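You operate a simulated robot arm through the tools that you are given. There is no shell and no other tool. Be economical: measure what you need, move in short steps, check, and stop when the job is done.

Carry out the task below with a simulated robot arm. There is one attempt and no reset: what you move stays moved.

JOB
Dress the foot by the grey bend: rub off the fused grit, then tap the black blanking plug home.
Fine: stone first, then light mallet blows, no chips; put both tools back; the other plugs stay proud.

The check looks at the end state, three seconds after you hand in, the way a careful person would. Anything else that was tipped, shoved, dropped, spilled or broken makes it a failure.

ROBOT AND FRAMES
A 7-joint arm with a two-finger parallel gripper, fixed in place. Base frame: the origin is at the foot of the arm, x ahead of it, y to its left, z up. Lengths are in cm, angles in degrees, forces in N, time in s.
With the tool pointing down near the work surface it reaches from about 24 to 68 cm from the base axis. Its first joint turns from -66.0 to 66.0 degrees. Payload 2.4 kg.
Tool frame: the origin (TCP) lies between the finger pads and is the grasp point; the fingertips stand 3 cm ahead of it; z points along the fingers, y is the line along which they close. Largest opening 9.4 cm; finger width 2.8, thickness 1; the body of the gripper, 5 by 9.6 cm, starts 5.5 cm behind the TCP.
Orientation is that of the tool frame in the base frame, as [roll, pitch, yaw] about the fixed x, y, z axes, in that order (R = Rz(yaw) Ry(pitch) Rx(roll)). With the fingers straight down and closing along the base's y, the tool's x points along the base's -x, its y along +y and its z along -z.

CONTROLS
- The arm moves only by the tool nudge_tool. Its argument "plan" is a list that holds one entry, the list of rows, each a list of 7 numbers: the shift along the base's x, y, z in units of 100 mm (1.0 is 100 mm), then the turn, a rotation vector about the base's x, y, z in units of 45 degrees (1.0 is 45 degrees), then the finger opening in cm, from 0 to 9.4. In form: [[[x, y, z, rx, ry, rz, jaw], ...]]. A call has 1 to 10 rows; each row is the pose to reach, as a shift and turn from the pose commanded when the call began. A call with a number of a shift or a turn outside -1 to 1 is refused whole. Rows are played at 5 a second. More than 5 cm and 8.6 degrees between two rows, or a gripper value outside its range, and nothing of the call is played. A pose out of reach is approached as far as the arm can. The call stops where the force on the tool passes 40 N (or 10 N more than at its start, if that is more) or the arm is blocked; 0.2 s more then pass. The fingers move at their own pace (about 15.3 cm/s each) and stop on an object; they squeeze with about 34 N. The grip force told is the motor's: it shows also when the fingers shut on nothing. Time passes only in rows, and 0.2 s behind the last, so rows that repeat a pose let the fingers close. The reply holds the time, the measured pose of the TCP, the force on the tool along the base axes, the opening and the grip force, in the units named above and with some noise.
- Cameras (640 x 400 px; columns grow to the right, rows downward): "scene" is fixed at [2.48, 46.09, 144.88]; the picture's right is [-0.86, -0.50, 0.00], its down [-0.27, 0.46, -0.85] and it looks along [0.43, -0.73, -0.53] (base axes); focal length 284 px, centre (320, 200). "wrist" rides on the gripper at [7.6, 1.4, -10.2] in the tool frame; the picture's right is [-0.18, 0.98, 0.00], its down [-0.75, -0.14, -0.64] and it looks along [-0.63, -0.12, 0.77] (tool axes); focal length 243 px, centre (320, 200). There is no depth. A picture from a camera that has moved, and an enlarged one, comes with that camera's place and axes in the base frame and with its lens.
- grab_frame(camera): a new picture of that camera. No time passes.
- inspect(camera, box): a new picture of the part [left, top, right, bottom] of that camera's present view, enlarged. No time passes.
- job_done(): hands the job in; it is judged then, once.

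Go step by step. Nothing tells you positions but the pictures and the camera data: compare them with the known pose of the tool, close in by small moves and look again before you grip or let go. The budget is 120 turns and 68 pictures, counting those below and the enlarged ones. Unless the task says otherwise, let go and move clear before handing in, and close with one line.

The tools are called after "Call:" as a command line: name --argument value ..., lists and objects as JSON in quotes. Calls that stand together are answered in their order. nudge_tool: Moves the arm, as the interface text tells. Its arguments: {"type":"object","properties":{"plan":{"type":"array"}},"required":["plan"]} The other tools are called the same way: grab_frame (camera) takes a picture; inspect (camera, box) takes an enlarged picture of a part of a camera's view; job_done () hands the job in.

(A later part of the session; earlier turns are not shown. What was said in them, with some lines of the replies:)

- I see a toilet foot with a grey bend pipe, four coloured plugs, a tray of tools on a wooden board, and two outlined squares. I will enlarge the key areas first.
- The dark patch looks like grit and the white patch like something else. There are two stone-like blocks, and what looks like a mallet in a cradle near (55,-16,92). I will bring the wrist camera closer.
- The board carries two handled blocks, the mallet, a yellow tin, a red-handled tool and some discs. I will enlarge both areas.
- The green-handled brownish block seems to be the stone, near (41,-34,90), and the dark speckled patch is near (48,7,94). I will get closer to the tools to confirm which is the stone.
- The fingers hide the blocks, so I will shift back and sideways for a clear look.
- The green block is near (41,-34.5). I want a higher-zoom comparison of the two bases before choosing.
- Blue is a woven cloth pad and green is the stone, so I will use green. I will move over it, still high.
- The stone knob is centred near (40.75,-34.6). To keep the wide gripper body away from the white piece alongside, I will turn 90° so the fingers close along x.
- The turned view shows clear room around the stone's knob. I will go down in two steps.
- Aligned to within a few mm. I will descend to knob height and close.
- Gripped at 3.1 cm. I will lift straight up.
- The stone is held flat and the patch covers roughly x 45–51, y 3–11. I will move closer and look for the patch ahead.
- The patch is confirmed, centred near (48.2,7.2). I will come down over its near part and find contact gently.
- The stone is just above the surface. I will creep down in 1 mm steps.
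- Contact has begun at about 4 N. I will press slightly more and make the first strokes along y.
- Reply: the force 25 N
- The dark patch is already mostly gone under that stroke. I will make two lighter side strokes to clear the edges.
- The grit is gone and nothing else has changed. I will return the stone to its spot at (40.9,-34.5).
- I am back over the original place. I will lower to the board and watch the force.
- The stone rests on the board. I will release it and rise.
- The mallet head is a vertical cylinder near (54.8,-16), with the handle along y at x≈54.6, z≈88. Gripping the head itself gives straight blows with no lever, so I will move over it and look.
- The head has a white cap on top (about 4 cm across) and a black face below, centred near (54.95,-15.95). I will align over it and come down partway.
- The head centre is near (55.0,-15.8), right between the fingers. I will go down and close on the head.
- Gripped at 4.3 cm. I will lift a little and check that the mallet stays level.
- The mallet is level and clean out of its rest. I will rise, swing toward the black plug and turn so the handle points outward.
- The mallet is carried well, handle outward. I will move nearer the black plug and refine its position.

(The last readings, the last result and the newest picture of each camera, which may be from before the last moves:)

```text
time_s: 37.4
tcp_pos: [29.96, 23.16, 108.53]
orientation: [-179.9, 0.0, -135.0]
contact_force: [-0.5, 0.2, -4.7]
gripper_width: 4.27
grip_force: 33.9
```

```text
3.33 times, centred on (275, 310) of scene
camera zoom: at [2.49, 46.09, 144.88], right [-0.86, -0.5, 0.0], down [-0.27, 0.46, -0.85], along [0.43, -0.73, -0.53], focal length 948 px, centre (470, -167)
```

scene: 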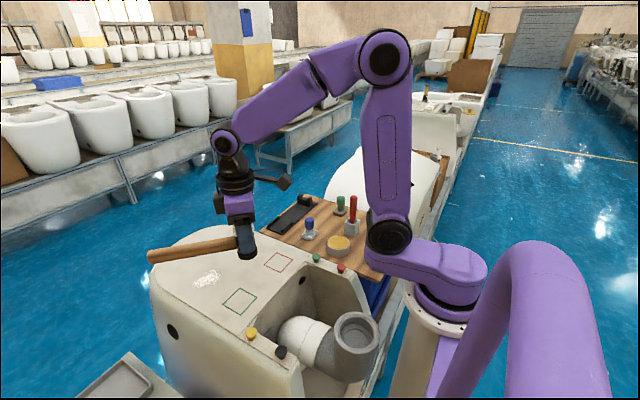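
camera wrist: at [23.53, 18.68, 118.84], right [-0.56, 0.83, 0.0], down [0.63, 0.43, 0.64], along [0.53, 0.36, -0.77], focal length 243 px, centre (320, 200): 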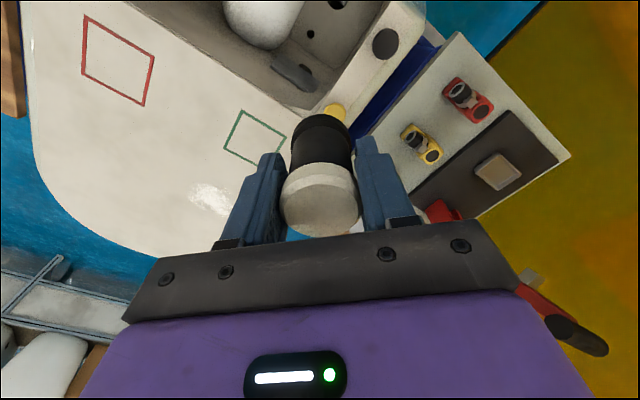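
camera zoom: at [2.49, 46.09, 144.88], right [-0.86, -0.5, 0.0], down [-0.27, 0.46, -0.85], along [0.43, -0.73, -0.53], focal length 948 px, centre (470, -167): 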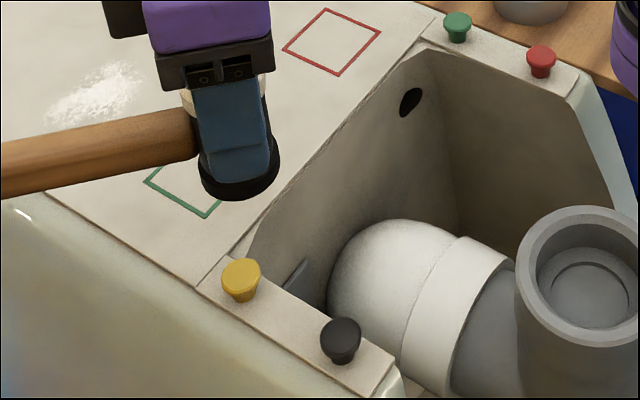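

The black plug's top is near (23.0,24.7,95.3). I will centre the head over it and lower to a couple of centimetres above.

Call:
nudge_tool --plan '[[[-0.35, 0.08, 0, 0, 0, 0, 3.2], [-0.7, 0.154, 0, 0, 0, 0, 3.2], [-0.7, 0.154, -0.3, 0, 0, 0, 3.2], [-0.7, 0.154, -0.5, 0, 0, 0, 3.2], [-0.7, 0.154, -0.5, 0, 0, 0, 3.2]]]'

Call:
inspect --camera "scene" --box '[210, 250, 350, 370]'

Call:
grab_frame --camera "wrist"

```text
time_s: 38.6
tcp_pos: [22.92, 24.8, 103.7]
orientation: [179.9, 0.0, -134.9]
contact_force: [0.2, 0.5, -5.7]
gripper_width: 4.29
grip_force: 34.1
```

```text
3.33 times, centred on (280, 310) of scene
camera zoom: at [2.49, 46.09, 144.88], right [-0.86, -0.5, 0.0], down [-0.27, 0.46, -0.85], along [0.43, -0.73, -0.53], focal length 948 px, centre (453, -167)
```

zoom: 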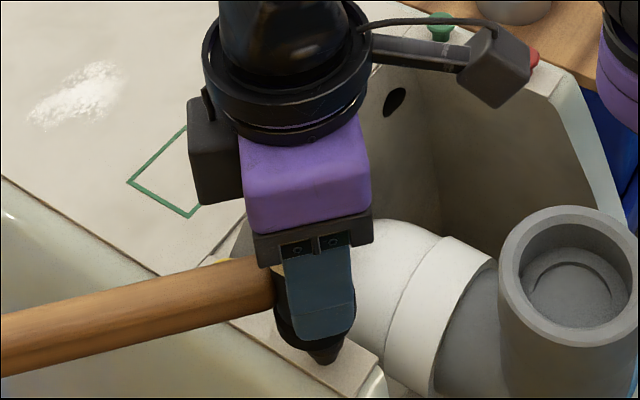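

```text
26 pictures are left
camera wrist: at [16.46, 20.47, 114.09], right [-0.56, 0.83, 0.0], down [0.63, 0.43, 0.64], along [0.53, 0.36, -0.77], focal length 243 px, centre (320, 200)
```

wrist: 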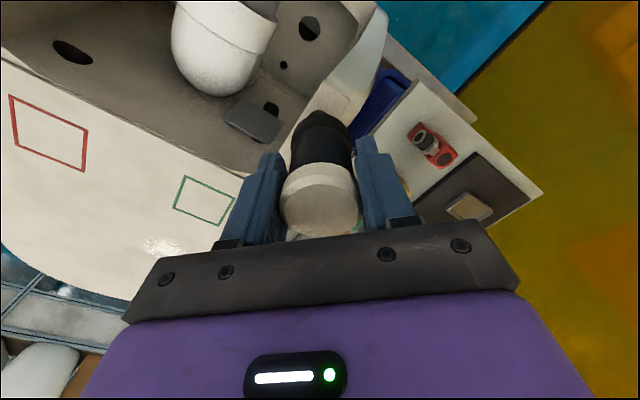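

The head is close above the plug. I will zoom in to check alignment and the gap.

Call:
inspect --camera "wrist" --box '[260, 80, 380, 180]'

Call:
inspect --camera "scene" --box '[250, 320, 310, 370]'

```text
4.00 times, centred on (320, 130) of wrist
camera zoom: at [16.46, 20.47, 114.09], right [-0.56, 0.83, 0.0], down [0.63, 0.43, 0.64], along [0.53, 0.36, -0.77], focal length 970 px, centre (320, 480)
```

zoom: 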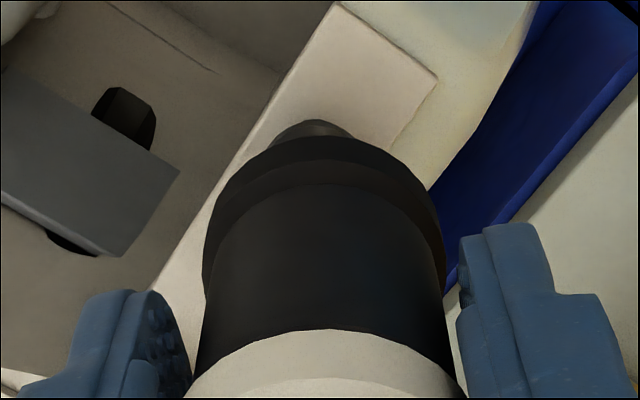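

```text
8.00 times, centred on (280, 345) of scene
camera zoom: at [2.49, 46.09, 144.88], right [-0.86, -0.5, 0.0], down [-0.27, 0.46, -0.85], along [0.43, -0.73, -0.53], focal length 2275 px, centre (640, -960)
```

zoom: 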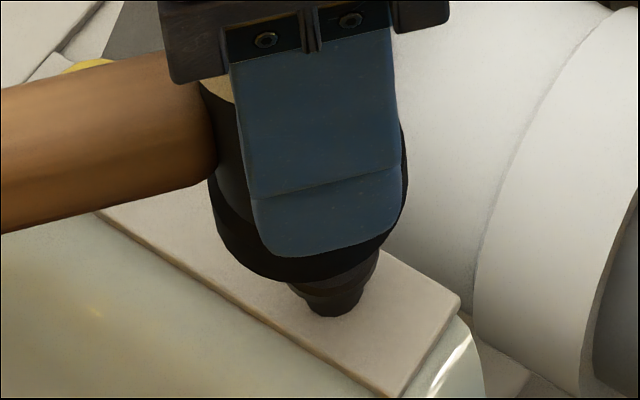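

Alignment is good, with roughly 2–3 cm of gap. I will lower slowly to find contact.

Call:
nudge_tool --plan '[[[0, 0, -0.1, 0, 0, 0, 3.2], [0, 0, -0.2, 0, 0, 0, 3.2], [0, 0, -0.22, 0, 0, 0, 3.2], [0, 0, -0.24, 0, 0, 0, 3.2], [0, 0, -0.24, 0, 0, 0, 3.2]]]'

Call:
inspect --camera "scene" --box '[250, 320, 310, 370]'

```text
time_s: 39.7
tcp_pos: [23.01, 25.05, 101.51]
orientation: [179.9, 0.6, -134.9]
contact_force: [-3.0, -1.1, 4.6]
gripper_width: 4.21
grip_force: 34.3
stopped in row 5: the force on the tool passed its limit (the readings are from after the stop); the commanded pose is now the measured one
```

```text
8.00 times, centred on (280, 345) of scene
camera zoom: at [2.47, 46.08, 144.88], right [-0.86, -0.5, 0.0], down [-0.27, 0.46, -0.85], along [0.43, -0.73, -0.53], focal length 2275 px, centre (640, -960)
```

zoom: 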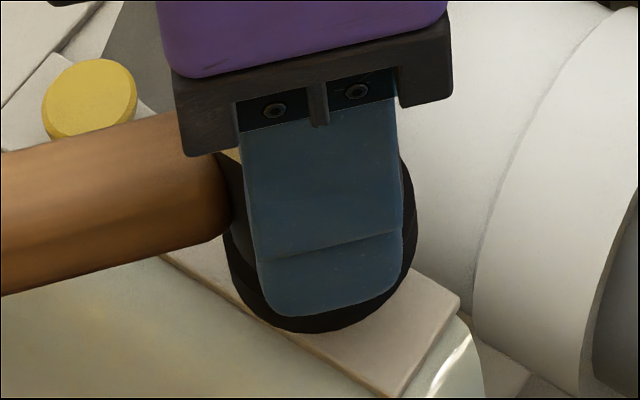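

Contact stopped the arm at TCP 101.5, with the head on the plug. I will raise a little and check the plug and the grip.

Call:
nudge_tool --plan '[[[0, -0.02, 0.1, 0, 0, 0, 3.2], [0, -0.03, 0.2, 0, 0, 0, 3.2], [0, -0.03, 0.2, 0, 0, 0, 3.2]]]'

Call:
inspect --camera "scene" --box '[250, 320, 310, 370]'

Call:
inspect --camera "wrist" --box '[240, 80, 400, 240]'

```text
time_s: 40.5
tcp_pos: [22.86, 24.8, 103.58]
orientation: [179.9, 0.6, -135.0]
contact_force: [0.0, 0.0, -5.3]
gripper_width: 4.2
grip_force: 34.0
```

```text
8.00 times, centred on (280, 345) of scene
camera zoom: at [2.49, 46.09, 144.88], right [-0.86, -0.5, 0.0], down [-0.27, 0.46, -0.85], along [0.43, -0.73, -0.53], focal length 2275 px, centre (640, -960)
```

zoom: 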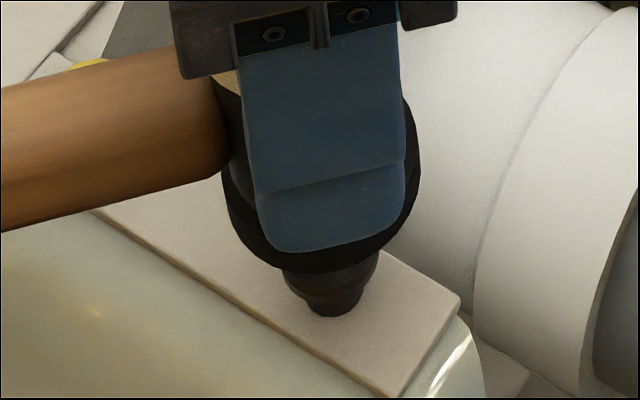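

```text
2.50 times, centred on (320, 160) of wrist
camera zoom: at [16.42, 20.23, 113.86], right [-0.56, 0.83, 0.0], down [0.63, 0.43, 0.65], along [0.53, 0.37, -0.76], focal length 606 px, centre (320, 300)
```

zoom: 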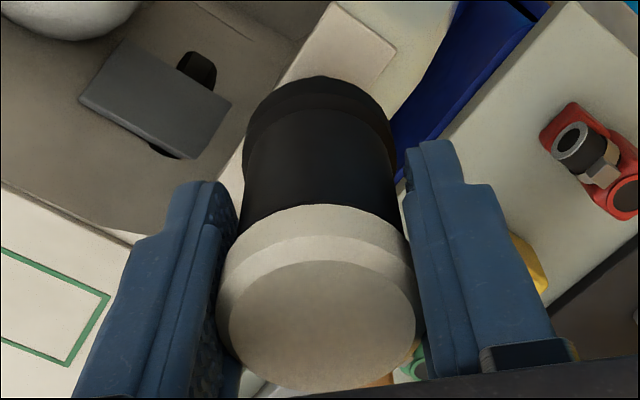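

The plug is still proud and the mallet only settled about 2–3° in the grip. I will re-centre slightly and give a light quick tap from 2 cm.

Call:
nudge_tool --plan '[[[-0.03, -0.02, 0.0, 0, 0, 0, 3.2], [-0.03, -0.02, 0.0, 0, 0, 0, 3.2], [-0.03, -0.02, -0.1, 0, 0, 0, 3.2], [-0.03, -0.02, -0.22, 0, 0, 0, 3.2], [-0.03, -0.02, 0.0, 0, 0, 0, 3.2], [-0.03, -0.02, 0.1, 0, 0, 0, 3.2]]]'

Call:
inspect --camera "scene" --box '[250, 320, 310, 370]'

```text
time_s: 41.9
tcp_pos: [22.58, 24.37, 104.48]
orientation: [179.7, 0.7, -134.9]
contact_force: [0.2, -0.1, -6.2]
gripper_width: 4.17
grip_force: 34.1
```

```text
8.00 times, centred on (280, 345) of scene
camera zoom: at [2.49, 46.09, 144.88], right [-0.86, -0.5, 0.0], down [-0.27, 0.46, -0.85], along [0.43, -0.73, -0.53], focal length 2275 px, centre (640, -960)
```

zoom: 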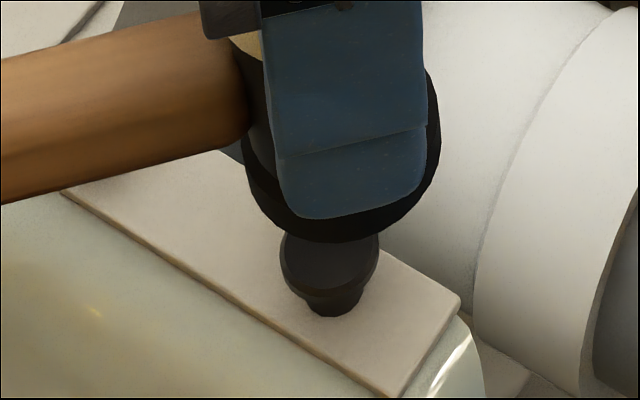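

The tap did not visibly stop the arm. I will rise a bit more to compare the plug's height with before.

Call:
nudge_tool --plan '[[[0, 0, 0.2, 0, 0, 0, 3.2], [0, 0, 0.3, 0, 0, 0, 3.2], [0, 0, 0.3, 0, 0, 0, 3.2]]]'

Call:
inspect --camera "scene" --box '[230, 310, 310, 370]'

```text
time_s: 42.7
tcp_pos: [22.8, 24.41, 107.43]
orientation: [179.9, 0.6, -135.1]
contact_force: [0.5, -0.6, -4.5]
gripper_width: 4.2
grip_force: 34.2
```

```text
6.67 times, centred on (270, 340) of scene
camera zoom: at [2.49, 46.09, 144.88], right [-0.86, -0.5, 0.0], down [-0.27, 0.46, -0.85], along [0.43, -0.73, -0.53], focal length 1896 px, centre (653, -733)
```

zoom: 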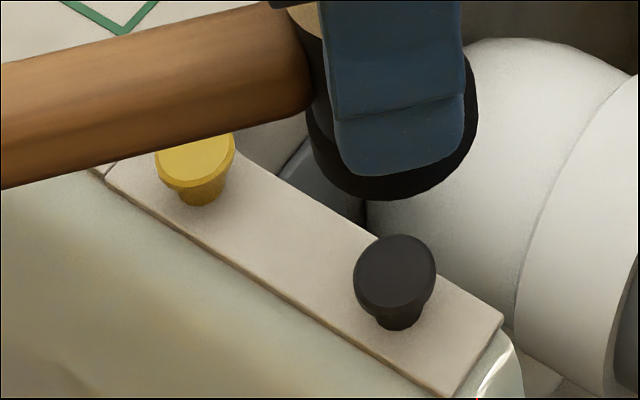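

The plug is unmoved, as the tap only just reached it. I will tap again with a slightly deeper target, the force limit guarding it.

Call:
nudge_tool --plan '[[[0, 0.01, -0.2, 0, 0, 0, 3.2], [0, 0.01, -0.4, 0, 0, 0, 3.2], [0, 0.01, -0.4, 0, 0, 0, 3.2], [0, 0.01, -0.52, 0, 0, 0, 3.2], [0, 0.01, -0.64, 0, 0, 0, 3.2], [0, 0.01, -0.72, 0, 0, 0, 3.2], [0, 0.01, -0.4, 0, 0, 0, 3.2]]]'

```text
time_s: 43.9
tcp_pos: [22.56, 24.81, 101.45]
orientation: [179.8, 1.0, -135.0]
contact_force: [-4.7, -4.4, 14.4]
gripper_width: 4.09
grip_force: 34.3
stopped in row 6: the force on the tool passed its limit (the readings are from after the stop); the commanded pose is now the measured one
```

Call:
nudge_tool --plan '[[[0, 0, 0.2, 0, 0, 0, 3.2], [0.01, -0.01, 0.5, 0, 0, 0, 3.2], [0.01, -0.01, 0.6, 0, 0, 0, 3.2], [0.01, -0.01, 0.6, 0, 0, 0, 3.2]]]'

Call:
inspect --camera "scene" --box '[210, 280, 310, 370]'

Call:
inspect --camera "wrist" --box '[200, 40, 440, 240]'

```text
time_s: 44.9
tcp_pos: [22.72, 24.7, 107.29]
orientation: [179.9, 1.1, -135.0]
contact_force: [-0.1, 0.3, -4.3]
gripper_width: 4.08
grip_force: 34.4
```

```text
4.44 times, centred on (260, 325) of scene
camera zoom: at [2.49, 46.09, 144.88], right [-0.86, -0.5, 0.0], down [-0.27, 0.46, -0.85], along [0.43, -0.73, -0.53], focal length 1264 px, centre (587, -356)
```

zoom: 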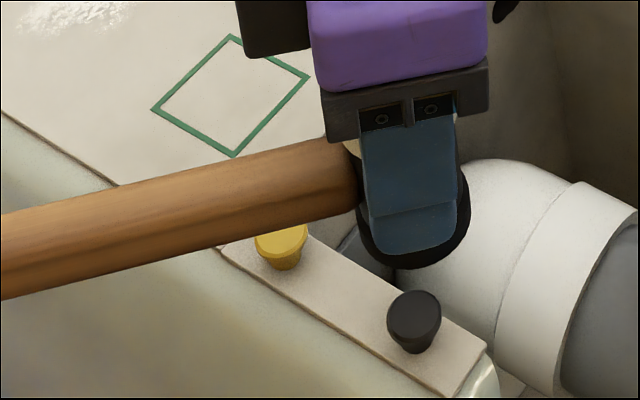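

```text
2.00 times, centred on (320, 140) of wrist
camera zoom: at [16.13, 20.09, 117.6], right [-0.56, 0.83, 0.01], down [0.63, 0.42, 0.65], along [0.54, 0.37, -0.76], focal length 485 px, centre (320, 320)
```

zoom: 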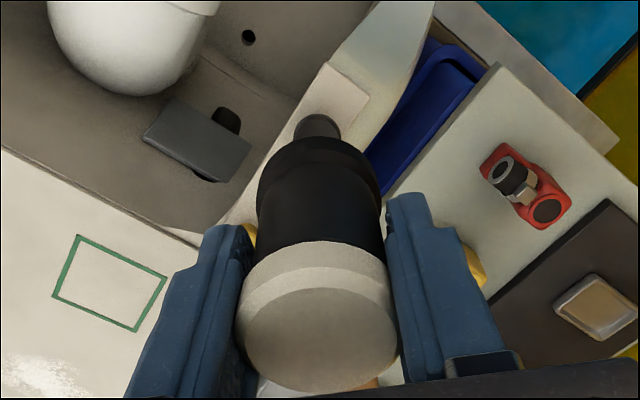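

The head is still square and centred, but the blow was too soft to move the plug. I will try a livelier tap, about 15 cm/s, with the force guard.

Call:
nudge_tool --plan '[[[0, 0, -0.1, 0, 0, 0, 3.2], [0, 0, -0.35, 0, 0, 0, 3.2], [0, 0, -0.64, 0, 0, 0, 3.2], [0, 0, -0.3, 0, 0, 0, 3.2], [0, 0, -0.1, 0, 0, 0, 3.2]]]'

Call:
inspect --camera "scene" --box '[210, 280, 310, 370]'

```text
time_s: 46.1
tcp_pos: [22.82, 25.07, 106.26]
orientation: [179.8, 1.0, -135.1]
contact_force: [-0.2, 0.6, -4.0]
gripper_width: 4.1
grip_force: 34.2
```

```text
4.44 times, centred on (260, 325) of scene
camera zoom: at [2.49, 46.09, 144.88], right [-0.86, -0.5, 0.0], down [-0.27, 0.46, -0.85], along [0.43, -0.73, -0.53], focal length 1264 px, centre (587, -356)
```

zoom: 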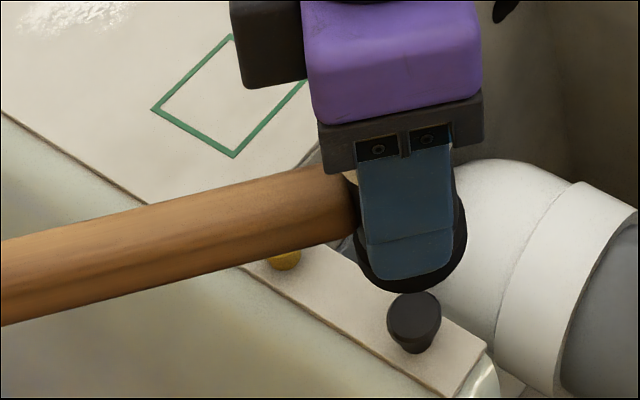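

No change, since that one probably pulled back before full contact. I will let the next tap land fully.

Call:
nudge_tool --plan '[[[0, -0.02, 0, 0, 0, 0, 3.2], [0, -0.02, -0.25, 0, 0, 0, 3.2], [0, -0.02, -0.6, 0, 0, 0, 3.2], [0, -0.02, -0.2, 0, 0, 0, 3.2]]]'

Call:
nudge_tool --plan '[[[0, 0, 0.2, 0, 0, 0, 3.2], [0, 0, 0.4, 0, 0, 0, 3.2], [0, 0, 0.4, 0, 0, 0, 3.2]]]'

Call:
inspect --camera "scene" --box '[210, 280, 310, 370]'

```text
time_s: 47.1
tcp_pos: [22.73, 24.52, 104.39]
orientation: [179.8, 1.0, -135.0]
contact_force: [-0.5, 0.3, -5.6]
gripper_width: 4.06
grip_force: 33.5
```

```text
time_s: 47.9
tcp_pos: [22.88, 24.49, 108.57]
orientation: [179.8, 0.9, -135.0]
contact_force: [0.5, -0.2, -5.0]
gripper_width: 4.07
grip_force: 34.1
```

```text
4.44 times, centred on (260, 325) of scene
camera zoom: at [2.49, 46.09, 144.88], right [-0.86, -0.5, 0.0], down [-0.27, 0.46, -0.85], along [0.43, -0.73, -0.53], focal length 1264 px, centre (587, -356)
```

zoom: 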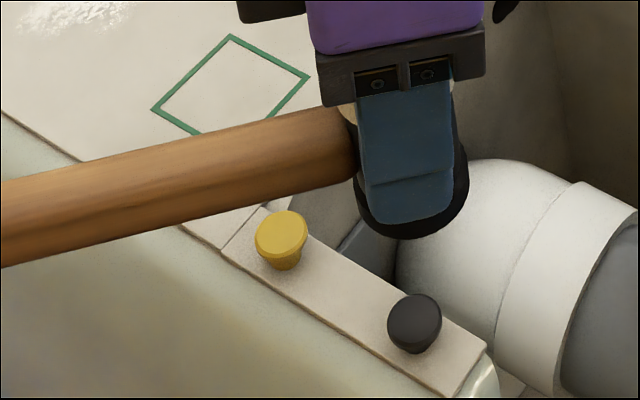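

The black plug may be a touch lower than the yellow, so I will zoom to measure.

Call:
inspect --camera "scene" --box '[262, 320, 322, 370]'

Call:
inspect --camera "scene" --box '[243, 320, 293, 362]'

```text
8.00 times, centred on (292, 345) of scene
camera zoom: at [2.49, 46.09, 144.88], right [-0.86, -0.5, 0.0], down [-0.27, 0.46, -0.85], along [0.43, -0.73, -0.53], focal length 2275 px, centre (544, -960)
```

zoom: 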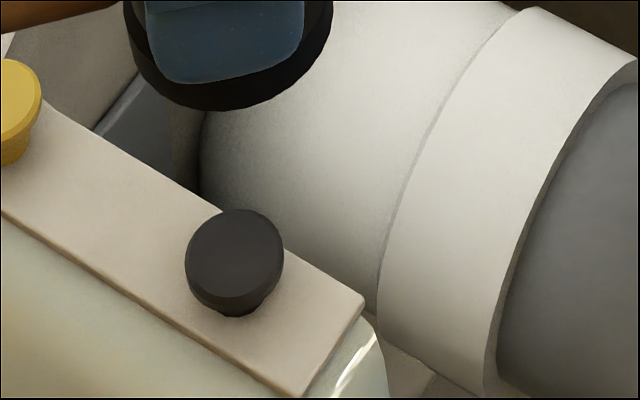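

```text
9.52 times, centred on (268, 341) of scene
camera zoom: at [2.49, 46.09, 144.88], right [-0.86, -0.5, 0.0], down [-0.27, 0.46, -0.85], along [0.43, -0.73, -0.53], focal length 2708 px, centre (815, -1143)
```

zoom: 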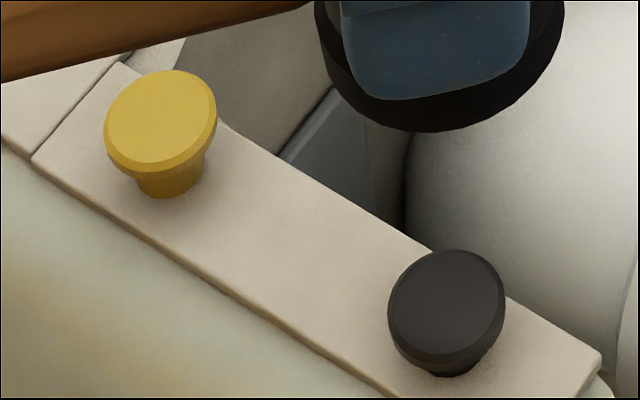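

The black plug has gone down slightly relative to the yellow, so that blow strength works. I will give two more of the same.

Call:
nudge_tool --plan '[[[0.01, 0.01, -0.2, 0, 0, 0, 3.2], [0.01, 0.01, -0.45, 0, 0, 0, 3.2], [0.01, 0.01, -0.82, 0, 0, 0, 3.2], [0.01, 0.01, -0.45, 0, 0, 0, 3.2], [0.01, 0.01, -0.45, 0, 0, 0, 3.2], [0.01, 0.01, -0.84, 0, 0, 0, 3.2], [0.01, 0.01, -0.4, 0, 0, 0, 3.2], [0, 0, 0, 0, 0, 0, 3.2], [0, 0, 0, 0, 0, 0, 3.2]]]'

Call:
inspect --camera "scene" --box '[243, 320, 293, 362]'

```text
time_s: 49.9
tcp_pos: [22.55, 24.42, 108.44]
orientation: [179.8, 1.0, -135.0]
contact_force: [0.2, -0.4, -5.0]
gripper_width: 4.08
grip_force: 34.2
```

```text
9.52 times, centred on (268, 341) of scene
camera zoom: at [2.49, 46.09, 144.88], right [-0.86, -0.5, 0.0], down [-0.27, 0.46, -0.85], along [0.43, -0.73, -0.53], focal length 2708 px, centre (815, -1143)
```

zoom: 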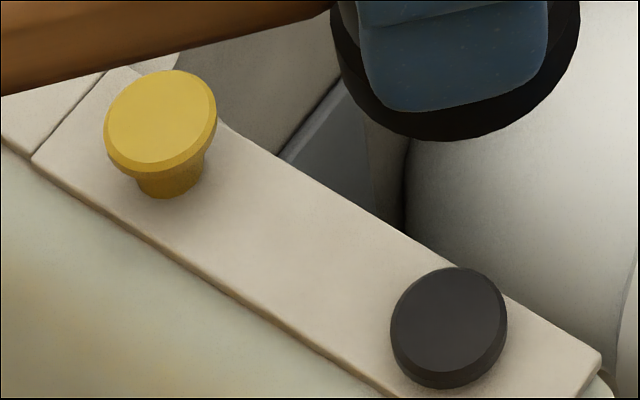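

The plug has dropped clearly and no stem shows. I will zoom right in to see whether any gap remains.

Call:
inspect --camera "scene" --box '[270, 338, 294, 364]'

```text
15.38 times, centred on (282, 351) of scene
camera zoom: at [2.49, 46.09, 144.88], right [-0.86, -0.5, 0.0], down [-0.27, 0.46, -0.85], along [0.43, -0.73, -0.53], focal length 4374 px, centre (905, -2123)
```

zoom: 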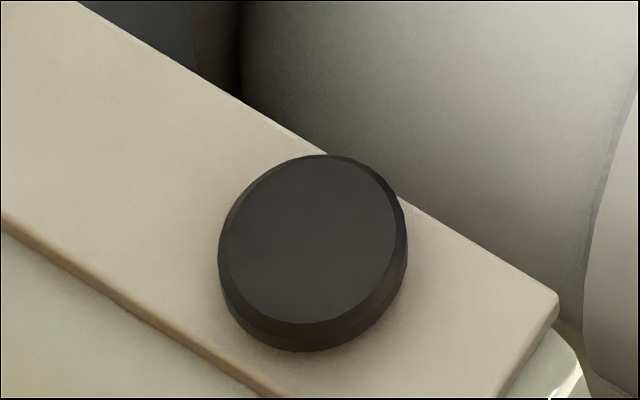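

The cap is down about 0.95 cm and sits almost on the plate. One more light tap will confirm it is home.

Call:
nudge_tool --plan '[[[0.01, 0.02, -0.3, 0, 0, 0, 3.2], [0.01, 0.02, -0.6, 0, 0, 0, 3.2], [0.01, 0.02, -0.6, 0, 0, 0, 3.2], [0.01, 0.02, -0.86, 0, 0, 0, 3.2], [0.01, 0.02, -0.5, 0, 0, 0, 3.2], [0, 0, 0, 0, 0, 0, 3.2], [0, 0, 0, 0, 0, 0, 3.2]]]'

Call:
inspect --camera "scene" --box '[270, 338, 294, 364]'

```text
time_s: 51.5
tcp_pos: [22.7, 24.8, 108.72]
orientation: [179.8, 1.0, -135.1]
contact_force: [-0.3, 0.2, -4.2]
gripper_width: 4.09
grip_force: 34.1
```

```text
15.38 times, centred on (282, 351) of scene
camera zoom: at [2.49, 46.09, 144.88], right [-0.86, -0.5, 0.0], down [-0.27, 0.46, -0.85], along [0.43, -0.73, -0.53], focal length 4374 px, centre (905, -2123)
```

zoom: 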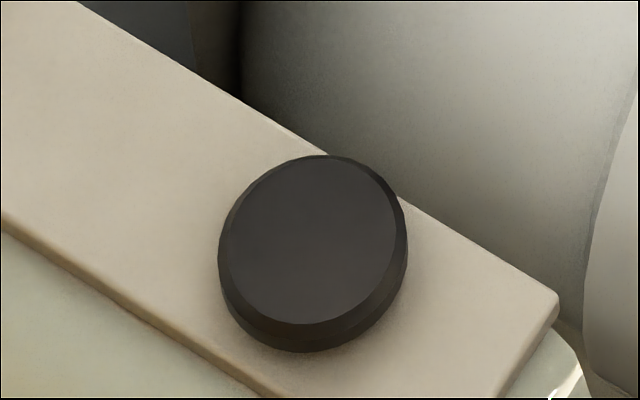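

No further movement. I will do one check tap slightly deeper to see whether it stops hard, meaning home.

Call:
nudge_tool --plan '[[[0.01, 0.01, -0.3, 0, 0, 0, 3.2], [0.01, 0.01, -0.6, 0, 0, 0, 3.2], [0.01, 0.01, -0.6, 0, 0, 0, 3.2], [0.01, 0.01, -0.88, 0, 0, 0, 3.2], [0.01, 0.01, -0.88, 0, 0, 0, 3.2]]]'

```text
time_s: 52.6
tcp_pos: [22.8, 24.69, 100.09]
orientation: [179.8, 1.2, -135.1]
contact_force: [-3.2, -5.8, 16.2]
gripper_width: 4.08
grip_force: 34.0
stopped in row 5: the force on the tool passed its limit (the readings are from after the stop); the commanded pose is now the measured one
```

The blow now stops hard at 40 N with the head 1.4 cm lower than first contact, so the plug is home. I will rise and carry the mallet back along the reverse path.

Call:
nudge_tool --plan '[[[0, 0, 0.2, 0, 0, 0, 3.2], [0, 0, 0.6, 0, 0, 0, 3.2], [0, 0, 0.9, 0, 0, 0, 3.2]]]'

Call:
nudge_tool --plan '[[[0.3, -0.15, 0, -0.009, 0.009, 0, 3.2], [0.6, -0.3, 0, -0.019, 0.019, 0, 3.2], [0.8, -0.4, 0, -0.019, 0.019, 0, 3.2]]]'

Call:
inspect --camera "scene" --box '[150, 180, 390, 370]'

Call:
nudge_tool --plan '[[[0.1, -0.2, 0, 0, 0, -0.17, 3.2], [0.3, -0.4, 0, 0, 0, -0.34, 3.2], [0.4, -0.6, 0, 0, 0, -0.5, 3.2], [0.6, -0.8, 0, 0, 0, -0.67, 3.2], [0.7, -0.9, 0, 0, 0, -0.84, 3.2], [0.8, -1.0, 0, 0, 0, -1.0, 3.2]]]'

Call:
nudge_tool --plan '[[[0.1, -0.2, 0, 0, 0, -0.17, 3.2], [0.3, -0.4, 0, 0, 0, -0.34, 3.2], [0.4, -0.6, 0, 0, 0, -0.5, 3.2], [0.6, -0.8, 0, 0, 0, -0.67, 3.2], [0.7, -0.9, 0, 0, 0, -0.84, 3.2], [0.8, -1.0, 0, 0, 0, -1.0, 3.2]]]'

Call:
nudge_tool --plan '[[[0.1, -0.2, 0, 0, 0, -0.17, 3.2], [0.3, -0.4, 0, 0, 0, -0.34, 3.2], [0.4, -0.6, 0, 0, 0, -0.5, 3.2], [0.6, -0.8, 0, 0, 0, -0.67, 3.2], [0.7, -0.9, 0, 0, 0, -0.84, 3.2], [0.8, -1.0, 0, 0, 0, -1.0, 3.2]]]'

```text
time_s: 53.4
tcp_pos: [22.72, 24.5, 109.0]
orientation: [179.8, 1.2, -135.1]
contact_force: [0.5, -0.2, -5.6]
gripper_width: 4.1
grip_force: 33.6
```

```text
time_s: 54.2
tcp_pos: [30.76, 20.83, 108.85]
orientation: [179.7, 0.0, -135.0]
contact_force: [0.7, 0.2, -4.2]
gripper_width: 4.09
grip_force: 34.0
```

```text
2.11 times, centred on (270, 275) of scene
camera zoom: at [2.49, 46.09, 144.88], right [-0.86, -0.5, 0.0], down [-0.27, 0.46, -0.85], along [0.43, -0.73, -0.53], focal length 599 px, centre (425, 42)
```

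zoom: 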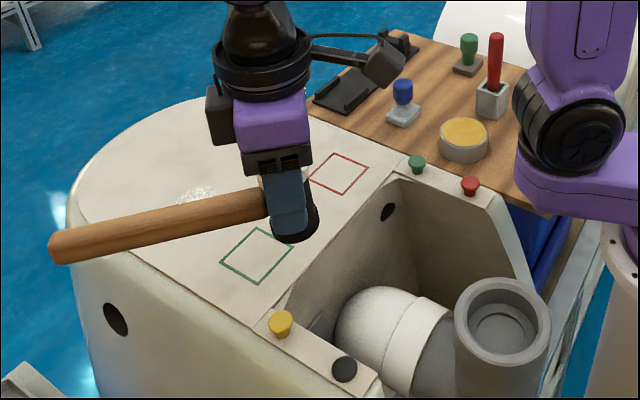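

```text
time_s: 55.6
tcp_pos: [38.91, 10.69, 108.93]
orientation: [179.6, 0.1, 179.8]
contact_force: [0.1, -0.3, -4.8]
gripper_width: 4.1
grip_force: 33.9
```

```text
time_s: 57.0
tcp_pos: [46.85, 0.81, 109.06]
orientation: [179.8, -0.1, 134.9]
contact_force: [0.3, 0.4, -4.8]
gripper_width: 4.08
grip_force: 34.2
```

```text
time_s: 58.4
tcp_pos: [54.74, -9.32, 108.97]
orientation: [179.7, 0.0, 89.9]
contact_force: [-0.2, 0.8, -4.2]
gripper_width: 4.07
grip_force: 33.6
```

The plug is flush and the other three stay proud. I will bring the mallet above its rest and check tilt and alignment.

Call:
nudge_tool --plan '[[[0.02, -0.35, 0, 0, 0, 0, 3.2], [0.02, -0.653, -0.3, 0, 0, 0, 3.2], [0.02, -0.653, -0.6, 0, 0, 0, 3.2], [0.02, -0.653, -0.85, 0, 0, 0, 3.2], [0.02, -0.653, -0.85, 0, 0, 0, 3.2]]]'

Call:
inspect --camera "scene" --box '[240, 130, 340, 230]'

Call:
grab_frame --camera "wrist"

```text
time_s: 59.6
tcp_pos: [55.29, -15.89, 100.34]
orientation: [179.8, 0.1, 90.0]
contact_force: [-0.5, -0.3, -4.3]
gripper_width: 4.09
grip_force: 34.2
```

```text
4.00 times, centred on (290, 180) of scene
camera zoom: at [2.49, 46.09, 144.88], right [-0.86, -0.5, 0.0], down [-0.27, 0.46, -0.85], along [0.43, -0.73, -0.53], focal length 1137 px, centre (440, 280)
```

zoom: 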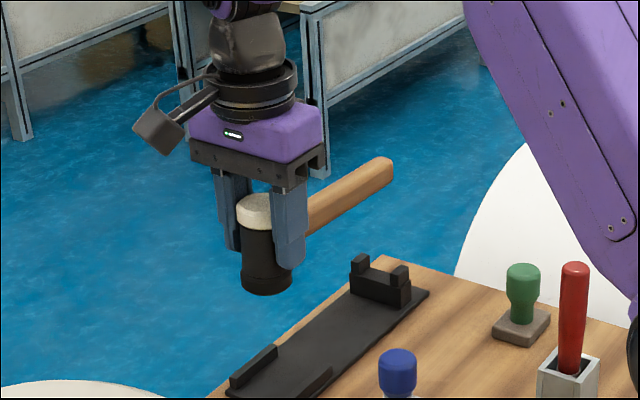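

```text
7 pictures are left
camera wrist: at [56.59, -8.28, 110.61], right [0.98, -0.18, 0.0], down [-0.14, -0.75, 0.64], along [-0.11, -0.63, -0.77], focal length 243 px, centre (320, 200)
```

wrist: 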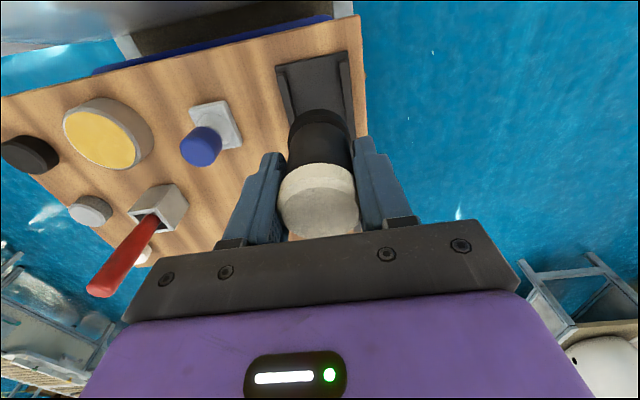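

The handle droops about 3°, so I will tilt the gripper back by that amount and lower to just above the rest before checking again.

Call:
nudge_tool --plan '[[[-0.01, 0.012, 0, -0.06, 0, 0, 3.2], [-0.01, 0.012, -0.3, -0.06, 0, 0, 3.2], [-0.01, 0.012, -0.6, -0.06, 0, 0, 3.2], [-0.01, 0.012, -0.68, -0.06, 0, 0, 3.2], [-0.01, 0.012, -0.68, -0.06, 0, 0, 3.2]]]'

Call:
inspect --camera "scene" --box '[255, 175, 335, 240]'

Call:
inspect --camera "wrist" --box '[240, 60, 400, 180]'

```text
time_s: 60.8
tcp_pos: [55.11, -15.67, 93.54]
orientation: [179.7, 2.8, 90.0]
contact_force: [-0.8, -0.7, -4.6]
gripper_width: 4.1
grip_force: 34.1
```

```text
6.15 times, centred on (295, 208) of scene
camera zoom: at [2.49, 46.09, 144.88], right [-0.86, -0.5, 0.0], down [-0.27, 0.46, -0.85], along [0.43, -0.73, -0.53], focal length 1750 px, centre (474, 154)
```

zoom: 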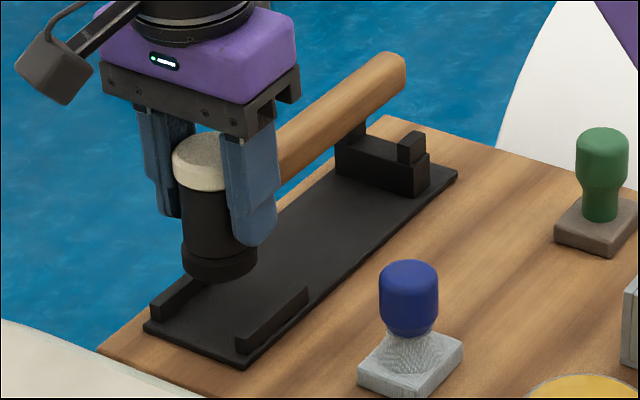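

```text
3.33 times, centred on (320, 120) of wrist
camera zoom: at [56.39, -7.59, 103.5], right [0.98, -0.18, 0.01], down [-0.14, -0.72, 0.68], along [-0.11, -0.67, -0.74], focal length 809 px, centre (320, 467)
```

zoom: 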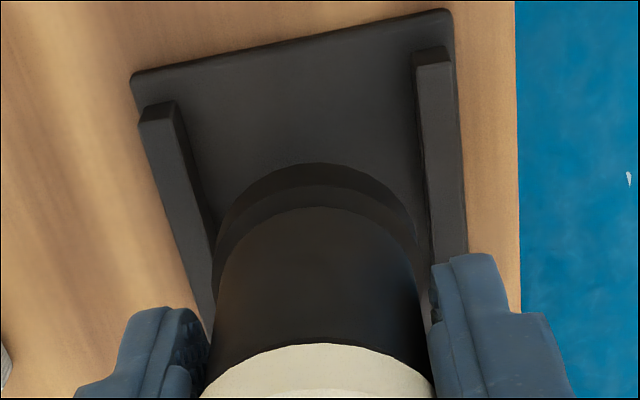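

Head is centred between the rails (x≈55.1). I will lower it gently into the rest.

Call:
nudge_tool --plan '[[[0, 0, -0.1, 0, 0, 0, 3.2], [0, 0, -0.2, 0, 0, 0, 3.2], [0, 0, -0.26, 0, 0, 0, 3.2], [0, 0, -0.28, 0, 0, 0, 3.2], [0, 0, -0.29, 0, 0, 0, 3.2], [0, 0, -0.29, 0, 0, 0, 3.2]]]'

```text
time_s: 62.2
tcp_pos: [54.81, -15.59, 90.71]
orientation: [179.7, 2.8, 90.0]
contact_force: [-0.2, 0.4, -5.3]
gripper_width: 4.09
grip_force: 33.0
```

Call:
nudge_tool --plan '[[[0, 0, -0.01, 0, 0, 0, 3.2], [0, 0, -0.02, 0, 0, 0, 3.2], [0, 0, -0.03, 0, 0, 0, 3.2], [0, 0, -0.03, 0, 0, 0, 3.2]]]'

Call:
inspect --camera "scene" --box '[255, 185, 325, 240]'

```text
time_s: 63.2
tcp_pos: [55.04, -15.68, 90.44]
orientation: [179.7, 2.7, 90.0]
contact_force: [0.2, 0.0, -4.7]
gripper_width: 4.08
grip_force: 33.2
```

```text
7.27 times, centred on (290, 212) of scene
camera zoom: at [2.49, 46.09, 144.88], right [-0.86, -0.5, 0.0], down [-0.27, 0.46, -0.85], along [0.43, -0.73, -0.53], focal length 2068 px, centre (538, 109)
```

zoom: 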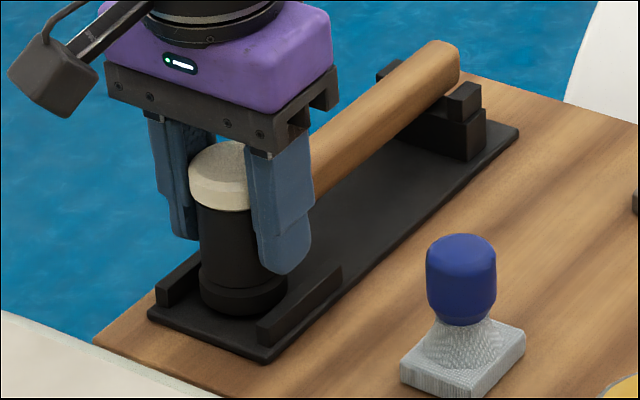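

Almost seated, with no load yet. I will continue in 1 mm steps.

Call:
nudge_tool --plan '[[[0, 0, -0.01, 0, 0, 0, 3.2], [0, 0, -0.02, 0, 0, 0, 3.2], [0, 0, -0.02, 0, 0, 0, 3.2]]]'

```text
time_s: 64.0
tcp_pos: [55.11, -15.64, 90.2]
orientation: [179.6, 2.7, 90.0]
contact_force: [0.6, -0.2, -5.3]
gripper_width: 4.11
grip_force: 34.4
```

Call:
nudge_tool --plan '[[[0, 0, -0.01, 0, 0, 0, 3.2], [0, 0, -0.02, 0, 0, 0, 3.2], [0, 0, -0.02, 0, 0, 0, 3.2]]]'

```text
time_s: 64.8
tcp_pos: [54.87, -15.53, 90.22]
orientation: [179.6, 2.8, 90.0]
contact_force: [0.3, 1.7, 9.4]
gripper_width: 4.09
grip_force: 34.5
```

Seated, with about 14 N of load change. I will open the fingers slowly and rise straight up.

Call:
nudge_tool --plan '[[[0, 0, 0.005, 0, 0, 0, 4.6], [0, 0, 0.005, 0, 0, 0, 6.0], [0, 0, 0.005, 0, 0, 0, 7.0], [0, 0, 0.005, 0, 0, 0, 7.0], [0, 0, 0.3, 0, 0, 0, 7.0], [0, 0, 0.7, 0, 0, 0, 7.0], [0, 0, 1.0, 0, 0, 0, 7.0]]]'

Call:
inspect --camera "scene" --box '[255, 185, 355, 255]'

```text
time_s: 66.4
tcp_pos: [54.84, -15.76, 100.25]
orientation: [179.8, 2.7, 90.0]
contact_force: [0.2, -0.3, -0.8]
gripper_width: 7.01
grip_force: 0.1
```

```text
5.71 times, centred on (305, 220) of scene
camera zoom: at [2.48, 46.09, 144.88], right [-0.86, -0.5, 0.0], down [-0.27, 0.46, -0.85], along [0.43, -0.73, -0.53], focal length 1625 px, centre (406, 86)
```

zoom: 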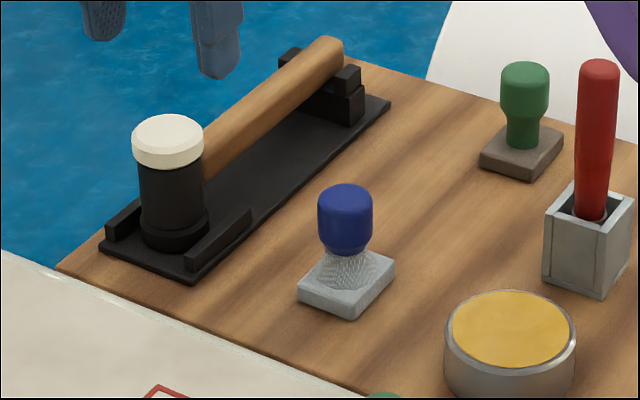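

The mallet sits in its rest as before and the stone is in its place. I will move the arm clear and take a last overview.

Call:
nudge_tool --plan '[[[0, 0, 0.4, 0, 0, 0, 7.0], [0, 0, 0.8, 0, 0, 0, 7.0], [0, 0, 1.0, 0, 0, 0, 7.0]]]'

Call:
inspect --camera "scene" --box '[140, 190, 400, 380]'

```text
time_s: 67.2
tcp_pos: [54.67, -15.52, 110.32]
orientation: [179.8, 2.8, 90.0]
contact_force: [0.7, 0.9, 0.2]
gripper_width: 6.98
grip_force: 0.1
```

```text
2.11 times, centred on (270, 285) of scene
camera zoom: at [2.48, 46.09, 144.88], right [-0.86, -0.5, 0.0], down [-0.27, 0.46, -0.85], along [0.43, -0.73, -0.53], focal length 599 px, centre (425, 21)
```

zoom: 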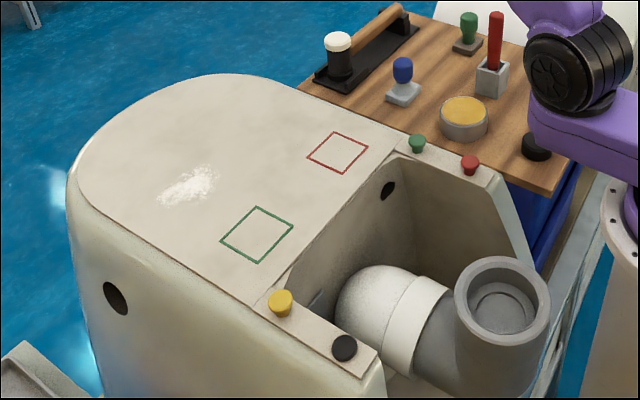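

The grit is gone and the black plug is home. The other three plugs are still proud, both tools are back in place, and the arm is clear, so I am handing in.

Call:
job_done

```text
The job is handed in.
```

I rubbed the fused grit off the foot and tapped the black plug home. The other three plugs are still proud, and the stone and mallet are back in their places. I saw no chips or anything else disturbed in the last picture.
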